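You operate a simulated robot arm through the tools that you are given. There is no shell and no other tool. Be economical: measure what you need, move in short steps, check, and stop when the job is done.

Carry out the task below with a simulated robot arm. There is one attempt and no reset: what you move stays moved.

## Task
Grind one turn of pepper fine, then grind the rest coarse.
Fine: set the grind dial before each lot; cover and drawer stay shut.
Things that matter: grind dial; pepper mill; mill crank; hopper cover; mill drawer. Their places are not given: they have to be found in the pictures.

Only the result counts: the job must be done as asked and must still hold three seconds after the hand-in. Knocking over, shifting, dropping, spilling or breaking anything else fails it. A push-on lid holds only when it is set on centred and level and pressed home; a screw cap is set on level and turned clockwise until tight.

## Robot
A 7-joint arm with a two-finger parallel gripper, fixed in place. Base frame: the origin is at the foot of the arm, x ahead of it, y to its left, z up. Units: cm, rad, N and s.
Its first joint turns from -1.152 to 1.152 rad. Payload 1.57 kg.
Tool frame: the origin (TCP) lies between the finger pads and is the grasp point; the fingertips stand 3 cm ahead of it; z points along the fingers, y is the line along which they close. The gripper opens to 11 cm. The fingers are 2.4 cm wide and 1.2 cm thick; the gripper's body (4.8 by 11.2 cm) begins 7.8 cm behind the TCP.
Orientation is told as [roll, pitch, yaw] about the base's x, y, z axes, in that order, counted from this pose: with the fingers straight down and closing along the base's y, the tool's x points along the base's -x, its y along +y and its z along -z.

## Interface
- The arm moves only by the tool servo_tool. Its argument "commands" is a list of rows, each an object of numbers (a shift or turn left out is 0, a gripper value left out holds the last): "dx", "dy", "dz": the shift along the base's x, y, z in units of 400 mm (1.0 is 400 mm); "wx", "wy", "wz": the turn, a rotation vector about the base's x, y, z in units of 45 degrees (1.0 is 45 degrees); "claw": the finger opening in cm, from 0 to 11. In form: [{"dx": .., "dy": .., "dz": .., "wx": .., "wy": .., "wz": .., "claw": ..}, ...]. A call has 1 to 10 rows; each row is the pose to reach, as a shift and turn from the pose commanded when the call began. A call with a number of a shift or a turn outside -1 to 1 is refused whole. Rows are played at 5 a second. More than 5 cm and 0.15 rad between two rows, or a gripper value outside its range, and nothing of the call is played. Where a pose cannot be reached the arm comes as near as it can. A force on the tool above 90 N (or 10 N above the force at the start of the call, whichever is more), or a blocked arm, ends the call early, and 0.2 s more pass. The fingers move at their own pace (about 10.8 cm/s each) and stop on an object; they squeeze with about 22 N. The grip force told is the motor's: it shows also when the fingers shut on nothing. Time passes only in rows, and 0.2 s behind the last, so rows that repeat a pose let the fingers close. It gives the time, the measured TCP pose, the force on the tool (base axes), the opening and the grip force at its end, in the units of the frame above (readings bear some noise).
- Cameras (640 x 400 px; columns grow to the right, rows downward): "scene" is fixed at [15.78, -38.51, 140.78]; the picture's right is [0.85, -0.53, 0.00], its down [-0.29, -0.45, -0.84] and it looks along [0.45, 0.71, -0.54] (base axes); focal length 314 px, centre (320, 200). "wrist" rides on the gripper at [-3.6, 0, -8] in the tool frame; the picture's right is [0.00, -1.00, 0.00], its down [0.97, 0.00, -0.24] and it looks along [0.24, 0.00, 0.97] (tool axes); focal length 218 px, centre (320, 200).
- grab_frame(camera): a new picture of that camera. The clock stands still meanwhile.
- probe_pixels(camera, pixels): there is no depth. For up to 12 entries [column, row, z] of the newest picture of that camera ("zoom" is the newest enlarged one), the place [x, y] in the base frame at which the ray of that pixel passes the height z, good to about 0.2 cm. The clock stands still meanwhile.
- inspect(camera, box): a new picture of the part [left, top, right, bottom] of that camera's present view, enlarged. The clock stands still meanwhile.
- sign_off(): hands the job in; it is judged then, once.

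Work in short steps. Measure before you move; look again where a grasp or a placing could have gone wrong, and mend it. You have 80 turns and 34 pictures in all, those below and enlarged ones among them. Open the gripper and draw the arm clear of the work before you hand the job in, unless the task says otherwise; then end with one line.

The tools are called after "Call:" as a command line: name --argument value ..., lists and objects as JSON in quotes. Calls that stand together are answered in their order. servo_tool: Moves the arm, as the interface text tells. Its arguments: {"type":"object","properties":{"commands":{"type":"array"}},"required":["commands"]} The other tools are called the same way: grab_frame (camera) takes a picture; probe_pixels (camera, pixels) gives the place at which the rays of pixels pass given heights; inspect (camera, box) takes an enlarged picture of a part of a camera's view; sign_off () hands the job in.

At the start:

```text
t: 0.0
tool_pos: [43.97, -8.85, 118.17]
orientation: [0.001, 0.0, 0.0]
wrist_force: [0.4, 0.3, 0.8]
width: 11.01
gripper_force: 0.1
```

scene: 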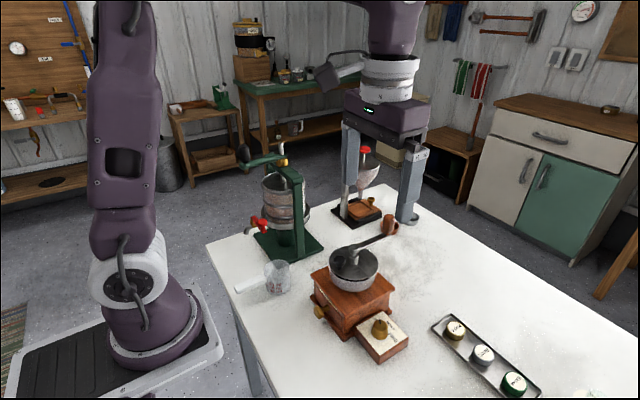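
wrist: 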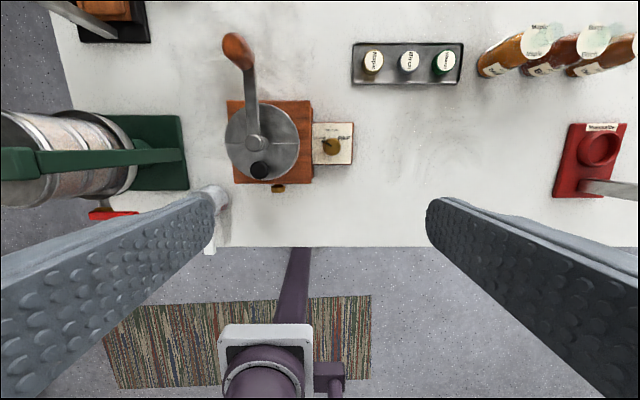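

The pictures show the mill around wrist (265,140), the dial box at (333,143), and the crank with its knob at (237,50). I enlarge both views to read the dial and find the shapes.

Call:
inspect --camera "scene" --box '[290, 200, 430, 370]'

Call:
inspect --camera "wrist" --box '[210, 20, 370, 200]'

```text
2.35 times, centred on (360, 285) of scene
```

zoom: 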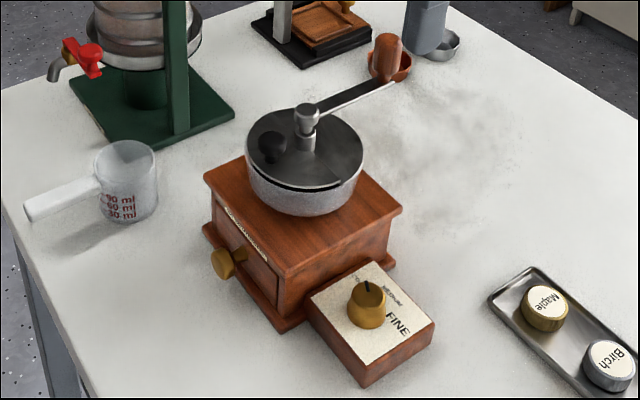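

```text
2.22 times, centred on (290, 110) of wrist
```

zoom: 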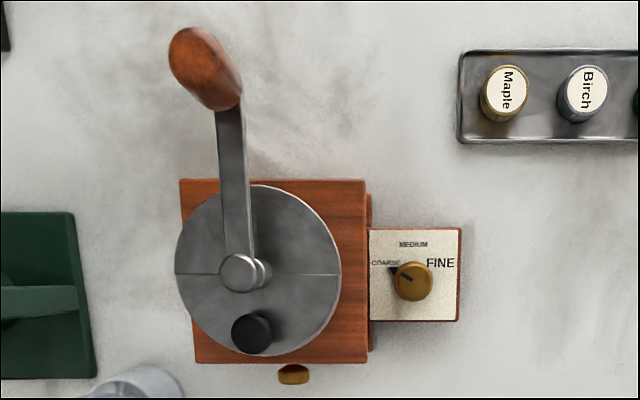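

The mill is upright, with dial labels COARSE left, MEDIUM top and FINE right, and the pointer near COARSE/upper left. I probe key points in both views to triangulate heights.

Call:
probe_pixels --camera "zoom" --pixels '[[413, 283, 88], [413, 283, 91], [413, 283, 94], [241, 272, 98], [241, 272, 102], [241, 272, 106], [203, 70, 100], [203, 70, 104], [203, 70, 108], [250, 330, 98], [369, 320, 90], [459, 320, 90]]'

Call:
probe_pixels --camera "scene" --pixels '[[380, 325, 88], [380, 325, 91], [380, 325, 94], [354, 248, 98], [354, 248, 102], [354, 248, 106], [389, 225, 100], [389, 225, 104], [389, 225, 108], [339, 256, 98], [379, 362, 85], [406, 339, 90]]'

```text
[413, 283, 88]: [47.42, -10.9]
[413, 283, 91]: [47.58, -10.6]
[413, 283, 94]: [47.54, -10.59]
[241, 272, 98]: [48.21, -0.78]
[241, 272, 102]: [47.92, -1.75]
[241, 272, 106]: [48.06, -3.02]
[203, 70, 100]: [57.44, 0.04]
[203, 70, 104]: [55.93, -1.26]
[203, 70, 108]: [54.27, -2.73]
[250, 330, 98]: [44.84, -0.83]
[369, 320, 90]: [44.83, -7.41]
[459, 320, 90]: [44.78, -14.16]
```

```text
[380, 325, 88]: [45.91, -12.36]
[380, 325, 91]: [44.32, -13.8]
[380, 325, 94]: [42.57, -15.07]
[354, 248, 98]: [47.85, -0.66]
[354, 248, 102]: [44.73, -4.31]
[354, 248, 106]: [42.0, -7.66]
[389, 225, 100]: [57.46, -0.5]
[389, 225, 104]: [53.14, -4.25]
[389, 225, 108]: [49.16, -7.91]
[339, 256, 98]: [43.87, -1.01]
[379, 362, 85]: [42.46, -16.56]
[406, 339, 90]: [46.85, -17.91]
```

Scene and wrist disagree by 1–2 cm at table height, so I go nearer above the dial (about (47.3,-11)), fingers narrowed, and look again.

Call:
servo_tool --commands '[{"dx": 0.02, "dy": -0.015, "dz": -0.09, "claw": 5}, {"dx": 0.04, "dy": -0.03, "dz": -0.18}, {"dx": 0.06, "dy": -0.05, "dz": -0.27}, {"dx": 0.07, "dy": -0.06, "dz": -0.35}, {"dx": 0.07, "dy": -0.06, "dz": -0.35}]'

Call:
grab_frame --camera "wrist"

Call:
grab_frame --camera "scene"

```text
t: 1.2
tool_pos: [46.88, -11.61, 103.96]
orientation: [0.0, 0.0, -0.001]
wrist_force: [0.3, -0.7, -1.3]
width: 5.01
gripper_force: 0.0
```

```text
29 pictures are left
```

wrist: 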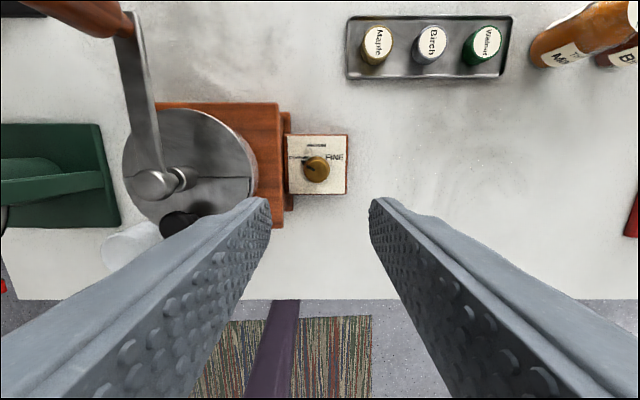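

```text
28 pictures are left
```

scene: 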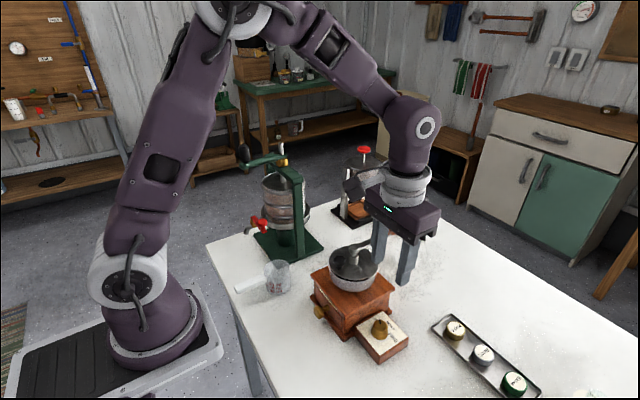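

Knob is at wrist (317,168) and scene (380,328). I triangulate it and the plate's corners with both cameras from this nearer pose.

Call:
probe_pixels --camera "wrist" --pixels '[[317, 168, 82], [317, 168, 85], [317, 168, 88], [317, 168, 91], [347, 194, 85], [347, 194, 88], [377, 36, 82], [377, 36, 85], [377, 36, 88], [155, 186, 95], [155, 186, 99], [155, 186, 102]]'

Call:
probe_pixels --camera "scene" --pixels '[[380, 327, 82], [380, 327, 85], [380, 327, 88], [380, 327, 91], [378, 352, 85], [378, 352, 88], [455, 326, 82], [455, 326, 85], [455, 326, 88], [353, 248, 95], [353, 248, 99], [353, 248, 102]]'

```text
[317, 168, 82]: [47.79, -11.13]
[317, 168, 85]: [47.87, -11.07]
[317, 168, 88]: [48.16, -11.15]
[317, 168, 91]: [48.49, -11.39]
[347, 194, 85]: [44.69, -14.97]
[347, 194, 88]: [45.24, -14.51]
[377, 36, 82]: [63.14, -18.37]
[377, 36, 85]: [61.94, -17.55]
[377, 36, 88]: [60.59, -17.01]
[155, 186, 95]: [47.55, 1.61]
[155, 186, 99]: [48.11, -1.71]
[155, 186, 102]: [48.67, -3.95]
```

```text
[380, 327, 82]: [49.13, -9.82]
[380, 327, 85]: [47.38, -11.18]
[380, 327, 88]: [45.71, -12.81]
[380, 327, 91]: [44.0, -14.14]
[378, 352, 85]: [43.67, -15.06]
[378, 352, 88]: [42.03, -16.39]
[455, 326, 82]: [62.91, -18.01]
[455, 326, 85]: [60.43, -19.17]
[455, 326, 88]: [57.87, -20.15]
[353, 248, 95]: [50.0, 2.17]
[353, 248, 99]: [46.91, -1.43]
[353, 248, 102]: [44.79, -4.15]
```

Let me enlarge the dial to read the pointer.

Call:
inspect --camera "wrist" --box '[270, 125, 366, 205]'

```text
5.00 times, centred on (318, 165) of wrist
```

zoom: 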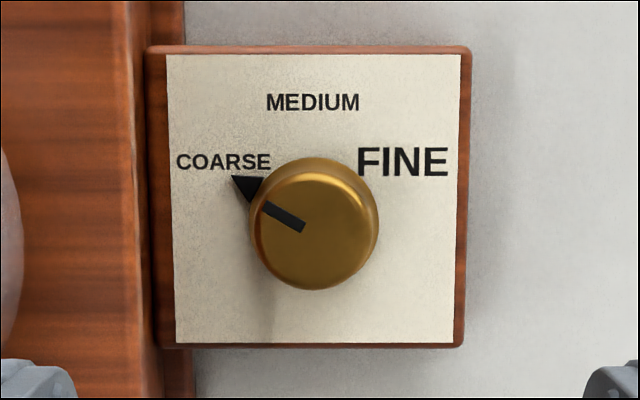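

The pointer is at COARSE (~150°) and FINE lies ~120° clockwise. The cameras disagree on heights, so I will touch free table at about y=-22 gently to calibrate z.

Call:
servo_tool --commands '[{"dy": -0.09, "dz": -0.06, "claw": 2}, {"dy": -0.18, "dz": -0.15}, {"dy": -0.25, "dz": -0.26}, {"dy": -0.26, "dz": -0.34}, {"dy": -0.26, "dz": -0.34}]'

Call:
servo_tool --commands '[{"dz": -0.02}, {"dz": -0.04}, {"dz": -0.06}, {"dz": -0.08}, {"dz": -0.1}, {"dz": -0.12}, {"dz": -0.14}, {"dz": -0.16}]'

Call:
grab_frame --camera "scene"

```text
refused: row 2 steps farther than a row can; nothing moved
```

```text
t: 3.0
tool_pos: [47.05, -11.2, 97.81]
orientation: [0.0, -0.001, 0.0]
wrist_force: [-0.1, -0.8, -0.2]
width: 5.01
gripper_force: 0.0
```

```text
26 pictures are left
```

scene: 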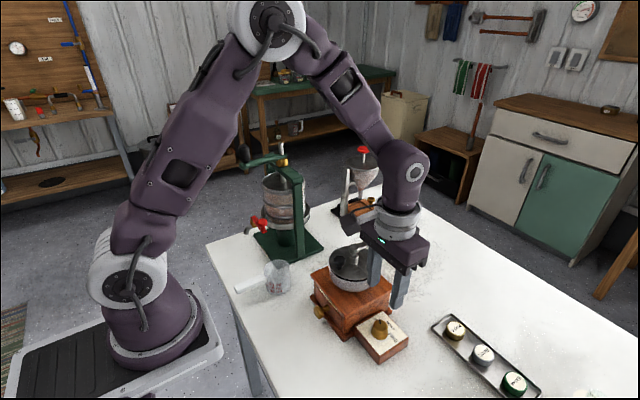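

The first call was refused and the second lowered the tool 6 cm over the dial with no contact. I look with the wrist camera from here.

Call:
grab_frame --camera "wrist"

```text
25 pictures are left
```

wrist: 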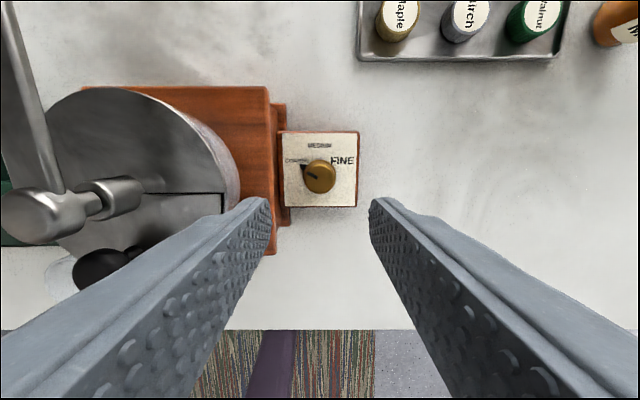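

The plate is 78 px wide now, suggesting its top is near z≈86. I shift to free table at y≈-22 and then touch down.

Call:
servo_tool --commands '[{"dy": -0.1, "claw": 2}, {"dy": -0.2}, {"dy": -0.28}, {"dy": -0.28, "dz": -0.08}, {"dy": -0.28, "dz": -0.17}, {"dy": -0.28, "dz": -0.2}, {"dy": -0.28, "dz": -0.23}, {"dy": -0.28, "dz": -0.26}, {"dy": -0.28, "dz": -0.29}, {"dy": -0.28, "dz": -0.32}]'

```text
t: 5.2
tool_pos: [46.85, -22.37, 85.13]
orientation: [-0.001, -0.001, 0.002]
wrist_force: [-0.9, 0.8, -0.5]
width: 1.99
gripper_force: 0.0
```

Tips at z≈82.1 without contact, so the table is lower than told. I continue slowly.

Call:
servo_tool --commands '[{"dz": -0.012}, {"dz": -0.025}, {"dz": -0.038}, {"dz": -0.05}, {"dz": -0.062}, {"dz": -0.075}, {"dz": -0.088}, {"dz": -0.1}]'

Call:
grab_frame --camera "scene"

```text
t: 6.5
tool_pos: [46.93, -22.49, 83.07]
orientation: [-0.003, -0.001, -0.001]
wrist_force: [-9.3, 1.8, 24.7]
width: 2.21
gripper_force: 0.9
stopped in row 6: the force on the tool passed its limit (the readings are from after the stop); the commanded pose is now the measured one
```

```text
24 pictures are left
```

scene: 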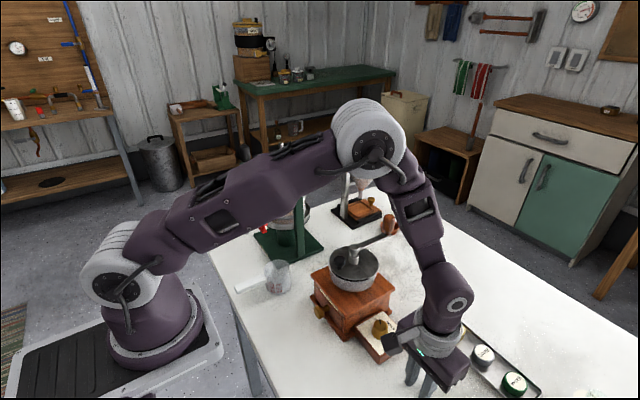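

Contact gives table z≈80.2, so the knob top is ≈85 at about (47.7,-11.1). I rise and go back over the dial, turning yaw toward -60° so the camera side faces away from the hopper.

Call:
servo_tool --commands '[{"dz": 0.1, "claw": 4.4}, {"dz": 0.21}, {"dz": 0.32}, {"dz": 0.4, "wz": -0.15}, {"dz": 0.4, "dy": 0.08, "wz": -0.32}, {"dz": 0.4, "dy": 0.16, "wz": -0.5}, {"dz": 0.4, "dy": 0.23, "wz": -0.68}, {"dz": 0.4, "dy": 0.285, "dx": 0.02, "wz": -0.84}, {"dz": 0.4, "dy": 0.285, "dx": 0.02, "wz": -1.0}]'

Call:
servo_tool --commands '[{"wz": -0.16}, {"wz": -0.333}, {"wz": -0.333}]'

Call:
grab_frame --camera "wrist"

```text
t: 8.5
tool_pos: [47.82, -11.25, 98.99]
orientation: [-0.002, -0.004, -0.788]
wrist_force: [0.2, -0.3, 0.5]
width: 4.38
gripper_force: 0.1
```

```text
t: 9.3
tool_pos: [47.77, -11.12, 98.8]
orientation: [-0.002, -0.002, -1.05]
wrist_force: [-0.1, -0.8, 0.4]
width: 4.4
gripper_force: 0.1
```

```text
23 pictures are left
```

wrist: 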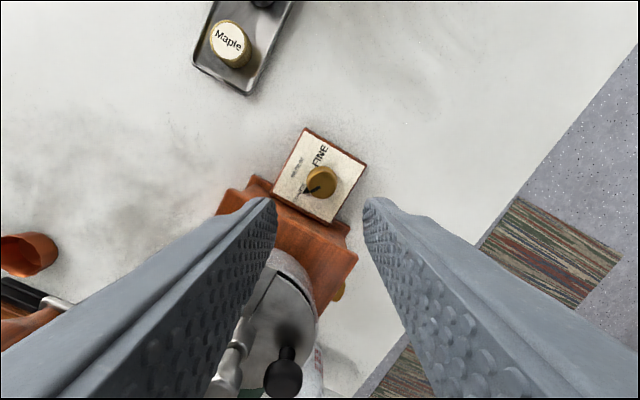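

Knob top is at wrist (321,181); I probe it at heights 84–86.

Call:
probe_pixels --camera "wrist" --pixels '[[321, 181, 84], [321, 181, 85], [321, 181, 86], [337, 222, 83], [337, 222, 84]]'

```text
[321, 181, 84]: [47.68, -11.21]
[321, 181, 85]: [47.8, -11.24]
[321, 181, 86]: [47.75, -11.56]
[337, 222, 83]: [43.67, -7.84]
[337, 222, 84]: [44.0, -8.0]
```

Knob centre (47.75,-11.3) is under the tool. I descend to TCP z≈90 and check.

Call:
servo_tool --commands '[{"dz": -0.07, "dy": -0.004}, {"dz": -0.15, "dy": -0.004}, {"dz": -0.22, "dy": -0.004}, {"dz": -0.22, "dy": -0.004}]'

Call:
inspect --camera "scene" --box '[290, 220, 450, 370]'

Call:
grab_frame --camera "wrist"

```text
t: 10.3
tool_pos: [47.65, -11.29, 90.14]
orientation: [-0.003, -0.001, -1.049]
wrist_force: [-0.8, 0.3, -1.2]
width: 4.39
gripper_force: 0.1
```

```text
2.67 times, centred on (370, 295) of scene
```

zoom: 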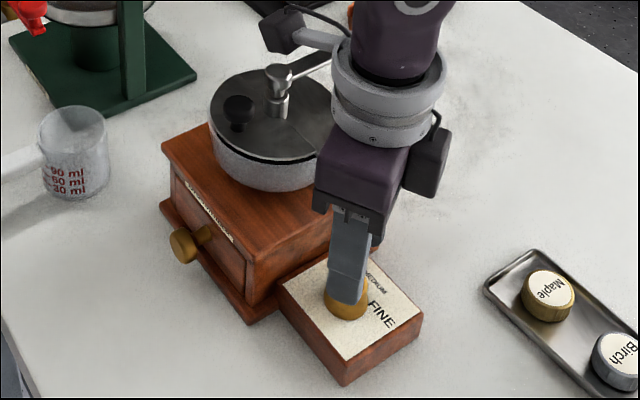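

```text
21 pictures are left
```

wrist: 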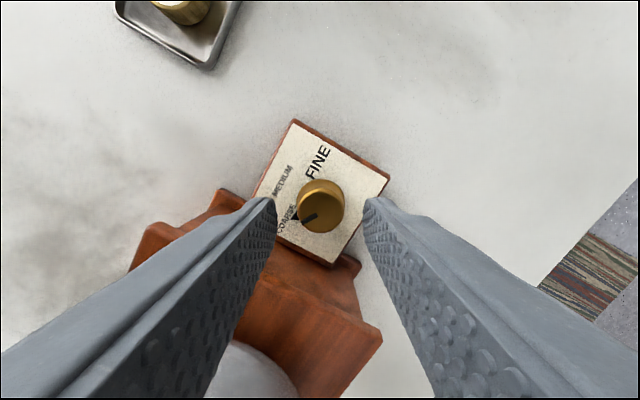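

The knob is centred between the fingers (321,205). I lower to TCP z≈87.1.

Call:
servo_tool --commands '[{"dz": -0.025}, {"dz": -0.05}, {"dz": -0.075}, {"dz": -0.075}]'

Call:
inspect --camera "scene" --box '[310, 230, 430, 370]'

```text
t: 11.3
tool_pos: [47.9, -11.18, 87.09]
orientation: [-0.002, -0.001, -1.046]
wrist_force: [0.2, -0.3, 0.3]
width: 4.4
gripper_force: 0.1
```

```text
2.86 times, centred on (370, 300) of scene
```

zoom: 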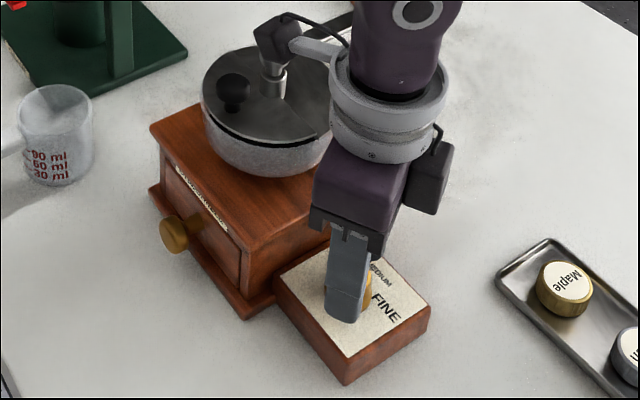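

Fingertips straddle the knob just above the plate. I close on it.

Call:
servo_tool --commands '[{"claw": 1.5}, {"claw": 1.5}, {"claw": 1.5}]'

```text
t: 12.1
tool_pos: [47.63, -11.38, 87.08]
orientation: [-0.004, 0.001, -1.048]
wrist_force: [-20.1, -11.6, 3.9]
width: 3.07
gripper_force: 39.5
```

Gripped at 3.07 cm but with a side force of about 23 N along the closing line; I shift slightly to relieve it.

Call:
servo_tool --commands '[{"dx": -0.003, "dy": -0.0017}, {"dx": -0.006, "dy": -0.0034}, {"dx": -0.006, "dy": -0.0034}]'

```text
t: 12.9
tool_pos: [47.6, -11.29, 87.16]
orientation: [-0.001, -0.005, -1.046]
wrist_force: [-11.5, -13.1, 8.1]
width: 3.07
gripper_force: 40.0
```

Force halved; a bit more shift, then I turn clockwise 45°.

Call:
servo_tool --commands '[{"dx": -0.005, "dy": -0.005}, {"dx": -0.005, "dy": -0.005, "wz": -0.17}, {"dx": -0.005, "dy": -0.005, "wz": -0.34}, {"dx": -0.005, "dy": -0.005, "wz": -0.51}, {"dx": -0.005, "dy": -0.005, "wz": -0.68}, {"dx": -0.005, "dy": -0.005, "wz": -0.85}, {"dx": -0.005, "dy": -0.005, "wz": -1.0}]'

```text
t: 14.5
tool_pos: [47.43, -11.31, 87.15]
orientation: [-0.005, 0.001, -1.834]
wrist_force: [10.7, 18.0, 15.7]
width: 3.1
gripper_force: 39.8
```

Now at yaw -105°. I ease the centre back a little and turn the remaining 15°, then release.

Call:
servo_tool --commands '[{"dx": 0.003, "dy": 0.004, "wz": -0.17}, {"dx": 0.003, "dy": 0.004, "wz": -0.333}, {"dx": 0.003, "dy": 0.004, "wz": -0.333}]'

Call:
servo_tool --commands '[{"claw": 4.4}, {"claw": 4.4}, {"dz": 0.04}, {"dz": 0.1}, {"dz": 0.1}]'

Call:
grab_frame --camera "wrist"

```text
t: 15.3
tool_pos: [47.5, -11.52, 87.25]
orientation: [-0.004, -0.004, -2.097]
wrist_force: [-0.9, 15.2, 4.7]
width: 3.04
gripper_force: 40.2
```

```text
t: 16.5
tool_pos: [47.6, -11.55, 90.94]
orientation: [-0.002, -0.003, -2.095]
wrist_force: [0.7, 0.0, -0.2]
width: 4.39
gripper_force: 0.0
```

```text
19 pictures are left
```

wrist: 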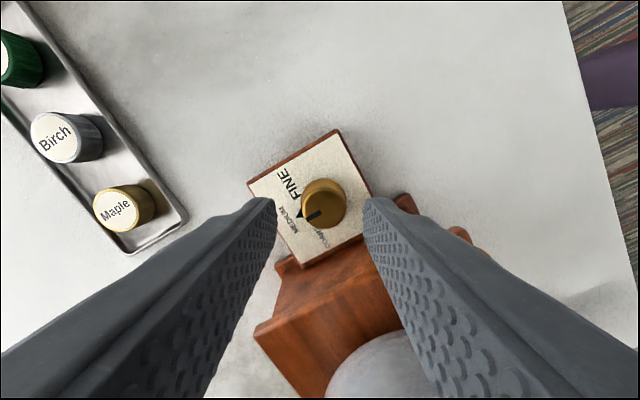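

The dial moved to about MEDIUM. I turn back +60° above the knob, and regrip.

Call:
servo_tool --commands '[{"wz": 0.18}, {"wz": 0.36}, {"wz": 0.54}, {"wz": 0.72}, {"wz": 0.9}, {"wz": 1.0}]'

Call:
servo_tool --commands '[{"wz": 0.17, "dy": 0.003}, {"wz": 0.333, "dy": 0.004}, {"wz": 0.333, "dy": 0.004, "dz": -0.05}, {"wz": 0.333, "dy": 0.004, "dz": -0.095}, {"wz": 0.333, "dy": 0.004, "dz": -0.095}, {"wz": 0.333, "dy": 0.004, "dz": -0.095, "claw": 1.5}, {"wz": 0.333, "dy": 0.004, "dz": -0.095, "claw": 1.5}, {"wz": 0.333, "dy": 0.004, "dz": -0.095, "claw": 1.5}]'

```text
t: 17.9
tool_pos: [47.45, -11.47, 91.08]
orientation: [-0.001, -0.003, -1.307]
wrist_force: [0.3, -0.4, 0.2]
width: 4.42
gripper_force: 0.1
```

```text
t: 19.7
tool_pos: [47.66, -11.39, 87.18]
orientation: [0.0, -0.002, -1.047]
wrist_force: [2.1, 1.5, -5.0]
width: 3.04
gripper_force: 39.6
```

Well-centred grip (side force ~3 N). I turn clockwise 60° in two calls.

Call:
servo_tool --commands '[{"wz": -0.17}, {"wz": -0.34}, {"wz": -0.51}, {"wz": -0.68}, {"wz": -0.85}, {"wz": -1.0}]'

Call:
servo_tool --commands '[{"wz": -0.17}, {"wz": -0.333}, {"wz": -0.333}]'

Call:
servo_tool --commands '[{"claw": 4.4}, {"claw": 4.4}, {"dz": 0.04}, {"dz": 0.1}, {"dz": 0.1}]'

Call:
inspect --camera "wrist" --box '[230, 110, 400, 280]'

```text
t: 21.1
tool_pos: [47.49, -11.26, 87.25]
orientation: [-0.003, -0.003, -1.836]
wrist_force: [-5.0, -12.0, 5.7]
width: 3.02
gripper_force: 39.3
```

```text
t: 21.9
tool_pos: [47.44, -11.31, 87.23]
orientation: [-0.004, -0.003, -2.097]
wrist_force: [-7.5, -15.7, -7.5]
width: 3.05
gripper_force: 40.0
```

```text
t: 23.1
tool_pos: [47.73, -11.21, 91.31]
orientation: [-0.001, -0.003, -2.093]
wrist_force: [-0.8, -0.2, -0.6]
width: 4.4
gripper_force: 0.0
```

```text
2.35 times, centred on (315, 195) of wrist
```

zoom: 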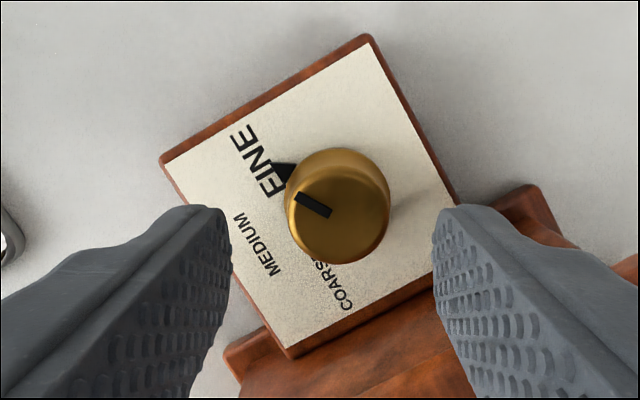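

The pointer reads FINE now. I rise and then view the crank handle and the press beside it, to plan the crank circle.

Call:
servo_tool --commands '[{"dz": 0.12}, {"dz": 0.24}, {"dz": 0.36}, {"dz": 0.48}, {"dz": 0.6}, {"dz": 0.7, "wz": 0.17}, {"dz": 0.7, "wz": 0.34, "dx": 0.05, "dy": 0.05}, {"dz": 0.7, "wz": 0.51, "dx": 0.1, "dy": 0.1}, {"dz": 0.7, "wz": 0.667, "dx": 0.15, "dy": 0.15}, {"dz": 0.7, "wz": 0.667, "dx": 0.15, "dy": 0.15}]'

Call:
grab_frame --camera "wrist"

Call:
inspect --camera "scene" --box '[230, 130, 430, 270]'

```text
t: 25.3
tool_pos: [53.53, -5.05, 119.23]
orientation: [-0.002, -0.002, -1.57]
wrist_force: [-0.6, 0.7, 0.0]
width: 4.39
gripper_force: 0.0
```

```text
17 pictures are left
```

wrist: 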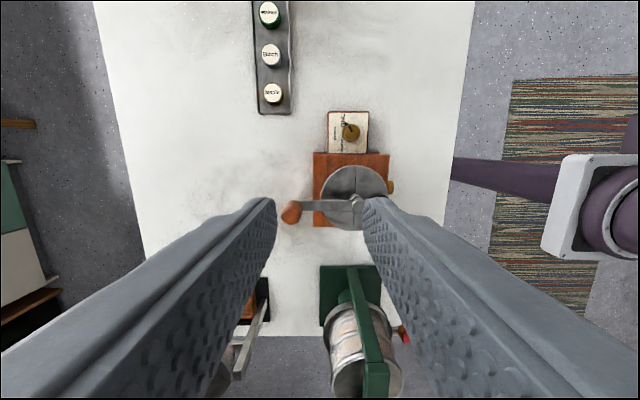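

```text
2.86 times, centred on (330, 200) of scene
```

zoom: 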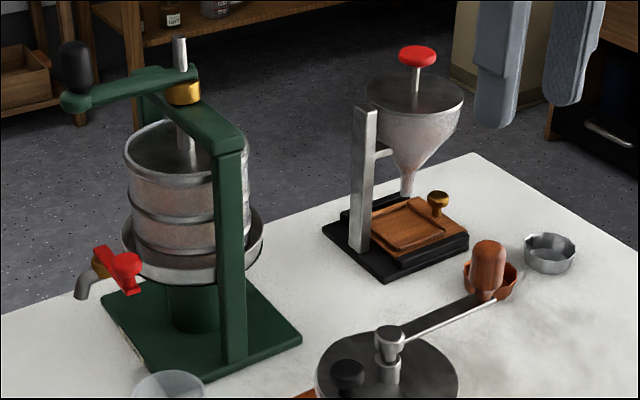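

I probe the handle top/base, hub and press post in both views.

Call:
probe_pixels --camera "zoom" --pixels '[[490, 246, 100], [490, 246, 102], [490, 246, 104], [485, 296, 96], [485, 296, 98], [391, 333, 96], [391, 333, 98], [235, 357, 81], [300, 340, 80.5], [228, 148, 104], [228, 148, 108]]'

Call:
probe_pixels --camera "wrist" --pixels '[[290, 214, 100], [290, 214, 102], [290, 214, 104], [354, 208, 96], [354, 208, 98], [320, 266, 81], [378, 266, 81], [358, 310, 104], [352, 280, 104], [372, 370, 108]]'

```text
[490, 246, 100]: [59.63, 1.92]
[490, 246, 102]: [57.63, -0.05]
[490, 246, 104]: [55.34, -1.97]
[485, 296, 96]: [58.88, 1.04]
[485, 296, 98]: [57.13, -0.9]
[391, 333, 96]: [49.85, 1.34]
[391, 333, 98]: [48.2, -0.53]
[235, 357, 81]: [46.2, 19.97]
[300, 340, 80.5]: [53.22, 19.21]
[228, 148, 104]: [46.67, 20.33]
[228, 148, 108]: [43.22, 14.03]
```

```text
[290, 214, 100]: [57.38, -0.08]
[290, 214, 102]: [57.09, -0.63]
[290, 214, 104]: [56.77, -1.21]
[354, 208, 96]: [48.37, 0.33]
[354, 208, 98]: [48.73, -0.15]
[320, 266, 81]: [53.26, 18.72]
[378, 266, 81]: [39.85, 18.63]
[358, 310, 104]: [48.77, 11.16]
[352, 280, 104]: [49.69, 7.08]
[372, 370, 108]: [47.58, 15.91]
```

Press post stands at about (46,20), well outside the crank circle (radius ≈9.1 about (48.2,-0.4)). I move above the handle at (57.3,-0.4) and check.

Call:
servo_tool --commands '[{"dx": 0.05, "dy": 0.06, "claw": 5}, {"dx": 0.095, "dy": 0.116, "dz": -0.05}, {"dx": 0.095, "dy": 0.116, "dz": -0.15}, {"dx": 0.095, "dy": 0.116, "dz": -0.26}, {"dx": 0.095, "dy": 0.116, "dz": -0.26}]'

Call:
grab_frame --camera "wrist"

```text
t: 26.5
tool_pos: [57.12, -0.76, 108.72]
orientation: [-0.002, -0.002, -1.572]
wrist_force: [0.3, 0.6, 0.1]
width: 5.01
gripper_force: 0.1
```

```text
15 pictures are left
```

wrist: 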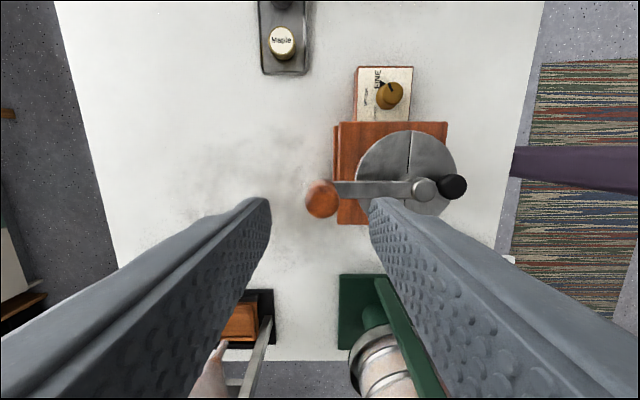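

Handle is centred at (322,199), hub at (424,189), giving radius ≈9.1 and crank angle 0. I descend 7.2 cm and grip.

Call:
servo_tool --commands '[{"dz": -0.06}, {"dz": -0.12}, {"dz": -0.155}, {"dz": -0.18}, {"dz": -0.18}, {"dz": -0.18, "claw": 1}, {"dz": -0.18, "claw": 1}, {"dz": -0.18, "claw": 1}]'

Call:
inspect --camera "scene" --box '[310, 160, 450, 310]'

```text
t: 28.3
tool_pos: [57.07, -0.37, 101.71]
orientation: [-0.008, -0.003, -1.572]
wrist_force: [-31.7, 0.0, -2.0]
width: 2.44
gripper_force: 35.9
```

```text
2.67 times, centred on (380, 235) of scene
```

zoom: 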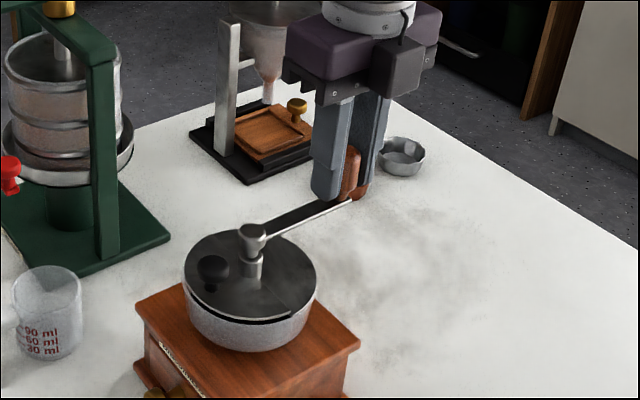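

Gripped at 2.44 cm with a pull showing I'm ~0.3 cm too far out. I ease inward and turn clockwise 30° as a trial.

Call:
servo_tool --commands '[{"dx": -0.0075}, {"dx": -0.0115, "dy": -0.03}, {"dx": -0.0153, "dy": -0.0589}, {"dx": -0.025, "dy": -0.087}, {"dx": -0.038, "dy": -0.1138}, {"dx": -0.038, "dy": -0.1138}]'

```text
t: 29.7
tool_pos: [55.9, -5.1, 101.79]
orientation: [0.0, -0.002, -1.572]
wrist_force: [-0.2, 3.7, 0.1]
width: 2.42
gripper_force: 36.4
```

Almost no resistance (3.7 N). I continue along the circle from 30° to 180° clockwise.

Call:
servo_tool --commands '[{"dx": -0.0361, "dy": -0.0471}, {"dx": -0.0833, "dy": -0.0833}, {"dx": -0.1381, "dy": -0.106}, {"dx": -0.197, "dy": -0.1138}, {"dx": -0.2559, "dy": -0.106}, {"dx": -0.3108, "dy": -0.0833}, {"dx": -0.3579, "dy": -0.0471}, {"dx": -0.394, "dy": 0.0}, {"dx": -0.4168, "dy": 0.0549}, {"dx": -0.4245, "dy": 0.1138}]'

Call:
inspect --camera "scene" --box '[250, 160, 430, 340]'

```text
t: 31.9
tool_pos: [38.99, -0.83, 101.73]
orientation: [0.001, -0.003, -1.571]
wrist_force: [22.7, -4.8, -7.4]
width: 2.4
gripper_force: 36.3
```

```text
2.22 times, centred on (340, 250) of scene
```

zoom: 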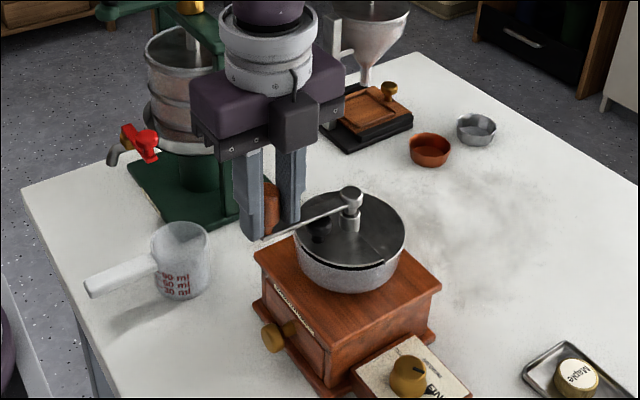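

The crank followed to 180° (22 N inward, so radius is slightly smaller). I continue 180°→330°, with the press well clear.

Call:
servo_tool --commands '[{"dx": 0.0107, "dy": 0.0584}, {"dx": 0.033, "dy": 0.1128}, {"dx": 0.069, "dy": 0.1595}, {"dx": 0.116, "dy": 0.1953}, {"dx": 0.17, "dy": 0.2178}, {"dx": 0.2285, "dy": 0.2255}, {"dx": 0.287, "dy": 0.2178}, {"dx": 0.341, "dy": 0.1953}, {"dx": 0.388, "dy": 0.1595}, {"dx": 0.424, "dy": 0.1128}]'

```text
t: 34.1
tool_pos: [55.78, 3.79, 101.64]
orientation: [-0.004, -0.004, -1.571]
wrist_force: [-4.7, 0.0, 1.5]
width: 2.4
gripper_force: 36.2
```

At 330°. I finish the last 30° to close the single turn, then check.

Call:
servo_tool --commands '[{"dx": 0.015, "dy": -0.0285}, {"dx": 0.0235, "dy": -0.056}, {"dx": 0.029, "dy": -0.085}, {"dx": 0.03, "dy": -0.11}, {"dx": 0.03, "dy": -0.11}]'

Call:
inspect --camera "scene" --box '[290, 200, 430, 370]'

```text
t: 35.3
tool_pos: [56.97, -0.59, 101.58]
orientation: [-0.003, -0.001, -1.57]
wrist_force: [-1.8, 2.3, -1.1]
width: 2.41
gripper_force: 36.2
```

```text
2.35 times, centred on (360, 285) of scene
```

zoom: 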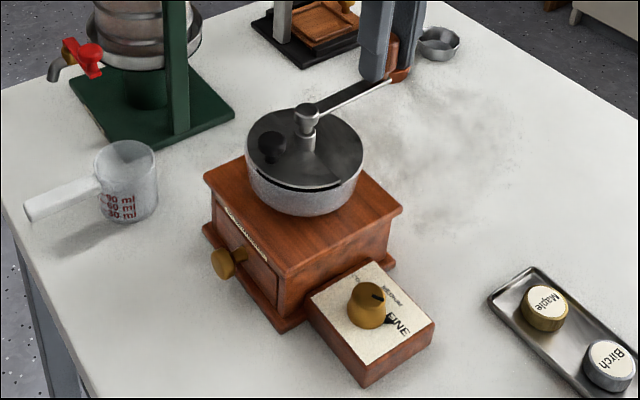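

Crank is back where it began after one turn at FINE. I release, rise and travel to above the dial with yaw -120°.

Call:
servo_tool --commands '[{"claw": 5}, {"claw": 5, "dz": 0.02}, {"dz": 0.1}, {"dz": 0.2}, {"dz": 0.2, "dx": -0.06, "dy": -0.08, "wz": -0.17}, {"dz": 0.2, "dx": -0.12, "dy": -0.16, "wz": -0.34}, {"dz": 0.2, "dx": -0.18, "dy": -0.23, "wz": -0.51}, {"dz": 0.18, "dx": -0.234, "dy": -0.269, "wz": -0.667, "claw": 4.4}, {"dz": 0.08, "dx": -0.234, "dy": -0.269, "wz": -0.667}, {"dz": 0.0, "dx": -0.234, "dy": -0.269, "wz": -0.667}]'

Call:
servo_tool --commands '[{"dz": -0.08}, {"dz": -0.16}, {"dz": -0.26}, {"dz": -0.26}]'

Call:
grab_frame --camera "wrist"

```text
t: 37.5
tool_pos: [47.69, -11.26, 101.7]
orientation: [-0.002, -0.001, -2.095]
wrist_force: [0.3, 0.7, 0.0]
width: 4.4
gripper_force: 0.0
```

```text
t: 38.5
tool_pos: [47.39, -11.13, 91.11]
orientation: [-0.001, -0.002, -2.093]
wrist_force: [0.8, 0.5, 0.0]
width: 4.44
gripper_force: 0.0
```

```text
11 pictures are left
```

wrist: 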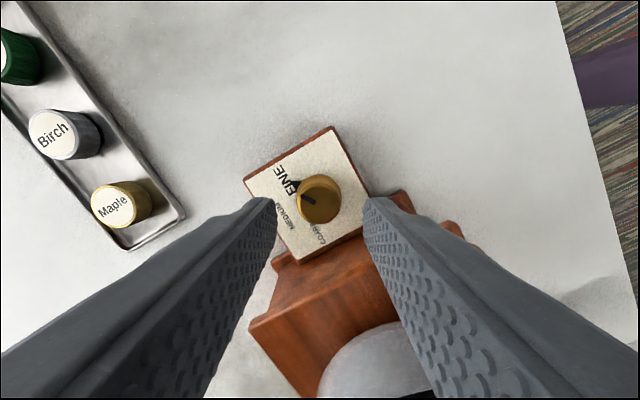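

Knob at (319,198), needing a slight shift of about (-0.1,-0.25) cm. I descend 4 cm and grip.

Call:
servo_tool --commands '[{"dx": -0.001, "dy": -0.005, "dz": -0.05}, {"dx": -0.001, "dy": -0.005, "dz": -0.1}, {"dx": -0.001, "dy": -0.005, "dz": -0.1}, {"dx": -0.001, "dy": -0.005, "dz": -0.1, "claw": 1.5}, {"dx": -0.001, "dy": -0.005, "dz": -0.1, "claw": 1.5}, {"dx": -0.001, "dy": -0.005, "dz": -0.1, "claw": 1.5}]'

```text
t: 39.9
tool_pos: [47.44, -11.39, 87.29]
orientation: [-0.006, -0.002, -2.094]
wrist_force: [-18.0, 8.3, 1.5]
width: 3.07
gripper_force: 39.1
```

Gripped; I relieve the ~20 N side force with a small shift and turn counter-clockwise 60°.

Call:
servo_tool --commands '[{"dx": -0.004, "dy": 0.002}, {"dx": -0.004, "dy": 0.002, "wz": 0.17}, {"dx": -0.004, "dy": 0.002, "wz": 0.34}, {"dx": -0.004, "dy": 0.002, "wz": 0.51}, {"dx": -0.004, "dy": 0.002, "wz": 0.68}, {"dx": -0.004, "dy": 0.002, "wz": 0.85}, {"dx": -0.004, "dy": 0.002, "wz": 1.0}]'

Call:
servo_tool --commands '[{"wz": 0.17}, {"wz": 0.333}, {"wz": 0.333}]'

Call:
servo_tool --commands '[{"claw": 4.4}, {"claw": 4.4}, {"dz": 0.04}, {"dz": 0.1}, {"dz": 0.1, "wz": -0.17}, {"dz": 0.1, "wz": -0.34}, {"dz": 0.1, "wz": -0.51}, {"dz": 0.1, "wz": -0.68}, {"dz": 0.1, "wz": -0.85}, {"dz": 0.1, "wz": -1.0}]'

```text
t: 41.5
tool_pos: [47.58, -11.44, 87.36]
orientation: [0.002, -0.004, -1.306]
wrist_force: [9.6, 7.0, -11.9]
width: 3.0
gripper_force: 39.3
```

```text
t: 42.3
tool_pos: [47.65, -11.4, 87.39]
orientation: [0.002, -0.006, -1.045]
wrist_force: [14.2, 14.0, 19.0]
width: 3.0
gripper_force: 40.0
```

```text
t: 44.5
tool_pos: [47.52, -11.36, 91.26]
orientation: [-0.001, -0.001, -1.836]
wrist_force: [-0.6, -2.0, 0.5]
width: 4.39
gripper_force: 0.0
```

Now at -105° after the first 60°. I go back to -120°, descend and regrip.

Call:
servo_tool --commands '[{"wz": -0.17}, {"wz": -0.333}, {"wz": -0.333, "dz": -0.05}, {"wz": -0.333, "dz": -0.1}, {"wz": -0.333, "dz": -0.1}, {"wz": -0.333, "dz": -0.1, "claw": 1.5}, {"wz": -0.333, "dz": -0.1, "claw": 1.5}, {"wz": -0.333, "dz": -0.1, "claw": 1.5}]'

Call:
servo_tool --commands '[{"wz": 0.17}, {"wz": 0.34}, {"wz": 0.51}, {"wz": 0.68}, {"wz": 0.85}, {"wz": 1.0}]'

Call:
servo_tool --commands '[{"wz": 0.17}, {"wz": 0.333}, {"wz": 0.333}]'

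Call:
servo_tool --commands '[{"claw": 4.4}, {"claw": 4.4}, {"dz": 0.04}, {"dz": 0.1}, {"dz": 0.1}]'

Call:
inspect --camera "wrist" --box '[230, 110, 400, 280]'

```text
t: 46.3
tool_pos: [47.42, -11.35, 87.31]
orientation: [-0.005, -0.002, -2.094]
wrist_force: [-15.4, 6.5, 0.0]
width: 3.02
gripper_force: 39.9
```

```text
t: 47.7
tool_pos: [47.58, -11.32, 87.34]
orientation: [0.0, -0.003, -1.306]
wrist_force: [1.0, 12.1, 15.5]
width: 3.0
gripper_force: 39.3
```

```text
t: 48.5
tool_pos: [47.65, -11.26, 87.37]
orientation: [-0.001, -0.007, -1.046]
wrist_force: [6.8, 15.3, 30.2]
width: 3.01
gripper_force: 39.2
```

```text
t: 49.7
tool_pos: [47.35, -11.44, 91.35]
orientation: [-0.003, 0.0, -1.047]
wrist_force: [-0.2, 0.2, -0.6]
width: 4.4
gripper_force: 0.0
```

```text
2.35 times, centred on (315, 195) of wrist
```

zoom: 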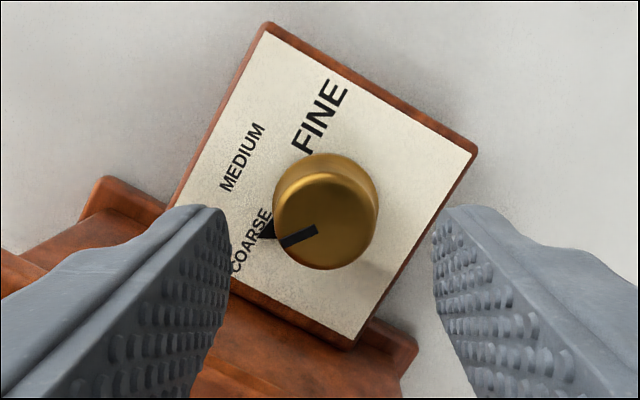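

The pointer reads COARSE, though perhaps a few degrees short. I rise to the same pose as my first close view (46.88,-11.61,103.96, yaw 0) for exact comparison.

Call:
servo_tool --commands '[{"dz": 0.1}, {"dz": 0.2}, {"dz": 0.315, "dx": -0.01, "dy": -0.004}, {"dz": 0.315, "dx": -0.01, "dy": -0.004, "wz": 0.17}, {"dz": 0.315, "dx": -0.01, "dy": -0.004, "wz": 0.34}, {"dz": 0.315, "dx": -0.01, "dy": -0.004, "wz": 0.51}, {"dz": 0.315, "dx": -0.01, "dy": -0.004, "wz": 0.68}, {"dz": 0.315, "dx": -0.01, "dy": -0.004, "wz": 0.85}, {"dz": 0.315, "dx": -0.01, "dy": -0.004, "wz": 1.0}]'

Call:
servo_tool --commands '[{"wz": 0.17}, {"wz": 0.333}, {"wz": 0.333}]'

Call:
inspect --camera "wrist" --box '[270, 125, 366, 205]'

```text
t: 51.7
tool_pos: [47.18, -11.64, 103.81]
orientation: [0.0, -0.005, -0.26]
wrist_force: [1.1, 0.9, 1.2]
width: 4.41
gripper_force: 0.1
```

```text
t: 52.5
tool_pos: [46.91, -11.5, 103.91]
orientation: [-0.001, -0.002, 0.001]
wrist_force: [0.5, -0.3, 0.2]
width: 4.4
gripper_force: 0.1
```

```text
5.00 times, centred on (318, 165) of wrist
```

zoom: 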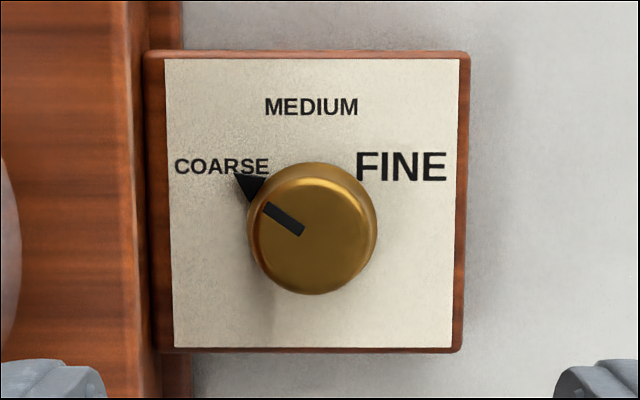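

Pointer at ~147°, on the COARSE label (label angle ~146°). Now I travel back above the handle with yaw -90°.

Call:
servo_tool --commands '[{"dz": 0.1, "claw": 5}, {"dz": 0.125, "wz": -0.15}, {"dz": 0.125, "dx": 0.05, "dy": 0.055, "wz": -0.3}, {"dz": 0.125, "dx": 0.1, "dy": 0.11, "wz": -0.45}, {"dz": 0.125, "dx": 0.15, "dy": 0.165, "wz": -0.6}, {"dz": 0.125, "dx": 0.2, "dy": 0.22, "wz": -0.75}, {"dz": 0.125, "dx": 0.251, "dy": 0.272, "wz": -0.9}, {"dz": 0.125, "dx": 0.251, "dy": 0.272, "wz": -1.0}]'

Call:
servo_tool --commands '[{"wz": -0.17}, {"wz": -0.34}, {"wz": -0.51}, {"wz": -0.68}, {"wz": -0.85}, {"wz": -1.0}, {"wz": -1.0}]'

Call:
grab_frame --camera "wrist"

```text
t: 54.3
tool_pos: [57.1, -0.73, 109.05]
orientation: [-0.003, -0.001, -0.785]
wrist_force: [0.2, -1.1, 0.6]
width: 5.02
gripper_force: 0.0
```

```text
t: 55.9
tool_pos: [57.13, -0.59, 108.91]
orientation: [-0.002, -0.003, -1.572]
wrist_force: [1.5, 0.2, 0.4]
width: 4.97
gripper_force: 0.0
```

```text
8 pictures are left
```

wrist: 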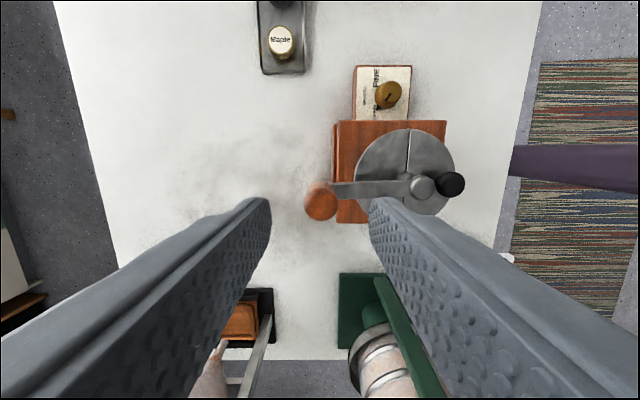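

Handle centred at (321,201). I descend and grip again.

Call:
servo_tool --commands '[{"dz": -0.06}, {"dz": -0.12}, {"dz": -0.155}, {"dz": -0.184}, {"dz": -0.184}, {"dz": -0.184, "claw": 1}, {"dz": -0.184, "claw": 1}, {"dz": -0.184, "claw": 1}]'

```text
t: 57.7
tool_pos: [56.91, -0.63, 101.57]
orientation: [-0.003, -0.002, -1.571]
wrist_force: [-7.1, -0.5, -3.9]
width: 2.41
gripper_force: 36.0
```

Good grip. I crank clockwise at COARSE: one half turn, then the second half.

Call:
servo_tool --commands '[{"dx": -0.0111, "dy": -0.0698}, {"dx": -0.0432, "dy": -0.1328}, {"dx": -0.0932, "dy": -0.1828}, {"dx": -0.1562, "dy": -0.2149}, {"dx": -0.226, "dy": -0.226}, {"dx": -0.2958, "dy": -0.2149}, {"dx": -0.3588, "dy": -0.1828}, {"dx": -0.4088, "dy": -0.1328}, {"dx": -0.4409, "dy": -0.0698}, {"dx": -0.452, "dy": 0}]'

Call:
servo_tool --commands '[{"dx": 0.0111, "dy": 0.0698}, {"dx": 0.0432, "dy": 0.1328}, {"dx": 0.0932, "dy": 0.1828}, {"dx": 0.1562, "dy": 0.2149}, {"dx": 0.226, "dy": 0.226}, {"dx": 0.2958, "dy": 0.2149}, {"dx": 0.3588, "dy": 0.1828}, {"dx": 0.4088, "dy": 0.1328}, {"dx": 0.4409, "dy": 0.0698}, {"dx": 0.452, "dy": 0}]'

```text
t: 59.9
tool_pos: [38.97, -0.63, 101.54]
orientation: [-0.002, -0.003, -1.574]
wrist_force: [-3.0, -5.1, 15.7]
width: 2.45
gripper_force: 36.5
```

```text
t: 61.0
tool_pos: [45.09, 9.78, 101.14]
orientation: [-0.024, 0.024, -1.567]
wrist_force: [-26.3, 53.3, 4.9]
width: 3.25
gripper_force: 12.8
stopped in row 5: the force on the tool passed its limit (the readings are from after the stop); the commanded pose is now the measured one
```

The second half stopped near (45,9.8) with 59 N and the fingers spread to 3.25. I look at once.

Call:
inspect --camera "scene" --box '[240, 130, 420, 310]'

```text
2.22 times, centred on (330, 220) of scene
```

zoom: 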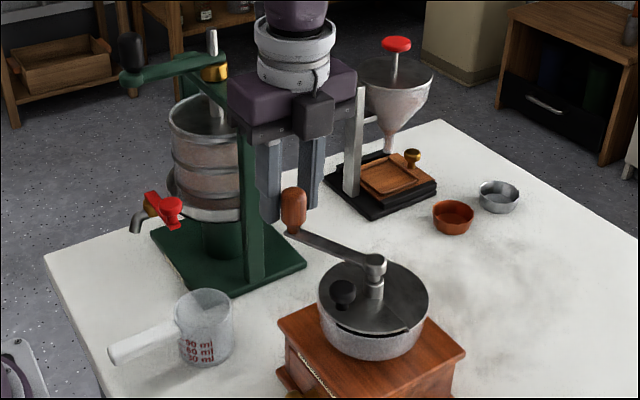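

The handle slipped out of the pads (now at zoom (294,210)) while the mill hasn't moved. I open, rise clear and look from above.

Call:
servo_tool --commands '[{"claw": 5}, {"claw": 5}, {"dz": 0.06}, {"dz": 0.12}, {"dz": 0.18}, {"dz": 0.18}]'

Call:
probe_pixels --camera "zoom" --pixels '[[294, 195, 101], [294, 195, 102], [295, 232, 97.5], [375, 260, 98]]'

Call:
grab_frame --camera "wrist"

```text
t: 62.4
tool_pos: [45.27, 8.92, 108.53]
orientation: [-0.018, 0.014, -1.572]
wrist_force: [1.3, -1.2, -0.3]
width: 5.02
gripper_force: 0.0
```

```text
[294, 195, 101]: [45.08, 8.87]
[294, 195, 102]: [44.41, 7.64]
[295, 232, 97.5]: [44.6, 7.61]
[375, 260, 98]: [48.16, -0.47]
```

```text
6 pictures are left
```

wrist: 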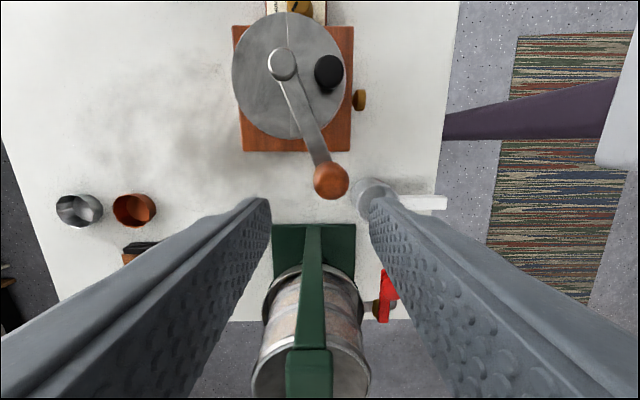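

Cover is shut, mill unmoved, handle at (44.5,7.6), i.e. 247° clockwise. I line up over it, descend and regrip.

Call:
servo_tool --commands '[{"dx": -0.019, "dy": -0.033, "wx": 0.023, "wy": -0.018}, {"dx": -0.019, "dy": -0.033, "wx": 0.023, "wy": -0.018}, {"dx": -0.019, "dy": -0.033, "dz": -0.06, "wx": 0.023, "wy": -0.018}, {"dx": -0.019, "dy": -0.033, "dz": -0.12, "wx": 0.023, "wy": -0.018}, {"dx": -0.019, "dy": -0.033, "dz": -0.175, "wx": 0.023, "wy": -0.018}, {"dx": -0.019, "dy": -0.033, "dz": -0.175, "wx": 0.023, "wy": -0.018, "claw": 1}, {"dx": -0.019, "dy": -0.033, "dz": -0.175, "wx": 0.023, "wy": -0.018, "claw": 1}, {"dx": -0.019, "dy": -0.033, "dz": -0.175, "wx": 0.023, "wy": -0.018, "claw": 1}]'

```text
t: 64.2
tool_pos: [44.75, 7.82, 101.4]
orientation: [-0.003, 0.034, -1.572]
wrist_force: [-3.2, 5.1, -5.2]
width: 2.4
gripper_force: 36.3
```

Gripped squarely (2.40 cm, ~7 N). I try a gentle 10° clockwise, correcting the small pitch.

Call:
servo_tool --commands '[{"wy": 0.043}, {"dx": 0.012, "dy": 0.004, "wy": 0.043}, {"dx": 0.025, "dy": 0.008, "wy": 0.043}, {"dx": 0.0378, "dy": 0.0107, "wy": 0.043}, {"dx": 0.0378, "dy": 0.0107, "wy": 0.043}]'

```text
t: 65.3
tool_pos: [46.24, 8.15, 101.41]
orientation: [-0.035, 0.033, -1.571]
wrist_force: [-1.9, 3.2, 12.2]
width: 2.47
gripper_force: 36.6
```

It turns freely, so the earlier stop was a grip slip. I correct tilt and carry on to 360° in finer steps.

Call:
servo_tool --commands '[{"dx": 0.0396, "dy": 0.004, "wx": -0.042, "wy": -0.045}, {"dx": 0.0793, "dy": 0.001, "wx": -0.042, "wy": -0.045}, {"dx": 0.1174, "dy": -0.0088, "wx": -0.042, "wy": -0.045}, {"dx": 0.1536, "dy": -0.0253, "wx": -0.042, "wy": -0.045}, {"dx": 0.1864, "dy": -0.0479, "wx": -0.042, "wy": -0.045}, {"dx": 0.2147, "dy": -0.0758, "wx": -0.042, "wy": -0.045}, {"dx": 0.2377, "dy": -0.1083, "wx": -0.042, "wy": -0.045}, {"dx": 0.2545, "dy": -0.144, "wx": -0.042, "wy": -0.045}, {"dx": 0.2649, "dy": -0.1824, "wx": -0.042, "wy": -0.045}, {"dx": 0.2683, "dy": -0.222, "wx": -0.042, "wy": -0.045}]'

```text
t: 67.5
tool_pos: [56.9, -0.75, 101.45]
orientation: [-0.001, 0.001, -1.571]
wrist_force: [4.9, 4.1, 2.1]
width: 2.45
gripper_force: 36.2
```

One coarse turn is done (handle back at (56.9,-0.75)). I continue a second coarse turn in 120° calls.

Call:
servo_tool --commands '[{"dx": -0.0049, "dy": -0.047}, {"dx": -0.0195, "dy": -0.0919}, {"dx": -0.0432, "dy": -0.1328}, {"dx": -0.0748, "dy": -0.168}, {"dx": -0.113, "dy": -0.1957}, {"dx": -0.1562, "dy": -0.2149}, {"dx": -0.2024, "dy": -0.2248}, {"dx": -0.2496, "dy": -0.2248}, {"dx": -0.2958, "dy": -0.2149}, {"dx": -0.339, "dy": -0.1957}]'

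```text
t: 69.1
tool_pos: [50.42, -11.1, 101.62]
orientation: [0.02, -0.03, -1.588]
wrist_force: [16.7, -45.4, -1.2]
width: 2.5
gripper_force: 8.8
stopped in row 7: the force on the tool passed its limit (the readings are from after the stop); the commanded pose is now the measured one
```

It slipped again near 72° of the second coarse turn, the pads being wedged outward. I open, rise and look, and will switch to pushing the handle with closed fingers.

Call:
servo_tool --commands '[{"claw": 5}, {"claw": 5}, {"dz": 0.06}, {"dz": 0.12}, {"dz": 0.19}, {"dz": 0.19}]'

Call:
grab_frame --camera "wrist"

```text
t: 70.5
tool_pos: [50.28, -10.62, 109.25]
orientation: [0.013, -0.021, -1.581]
wrist_force: [-0.3, 0.4, 1.0]
width: 5.02
gripper_force: 0.0
```

```text
5 pictures are left
```

wrist: 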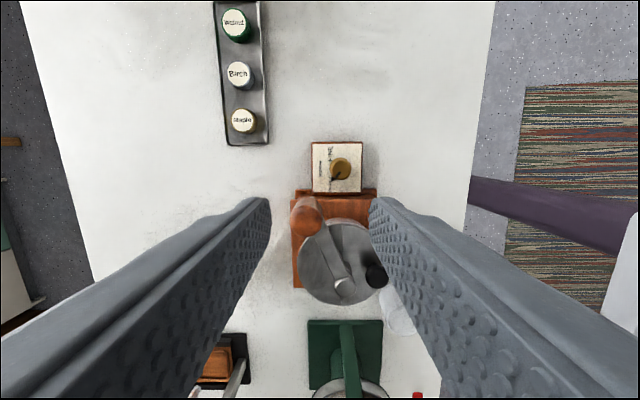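

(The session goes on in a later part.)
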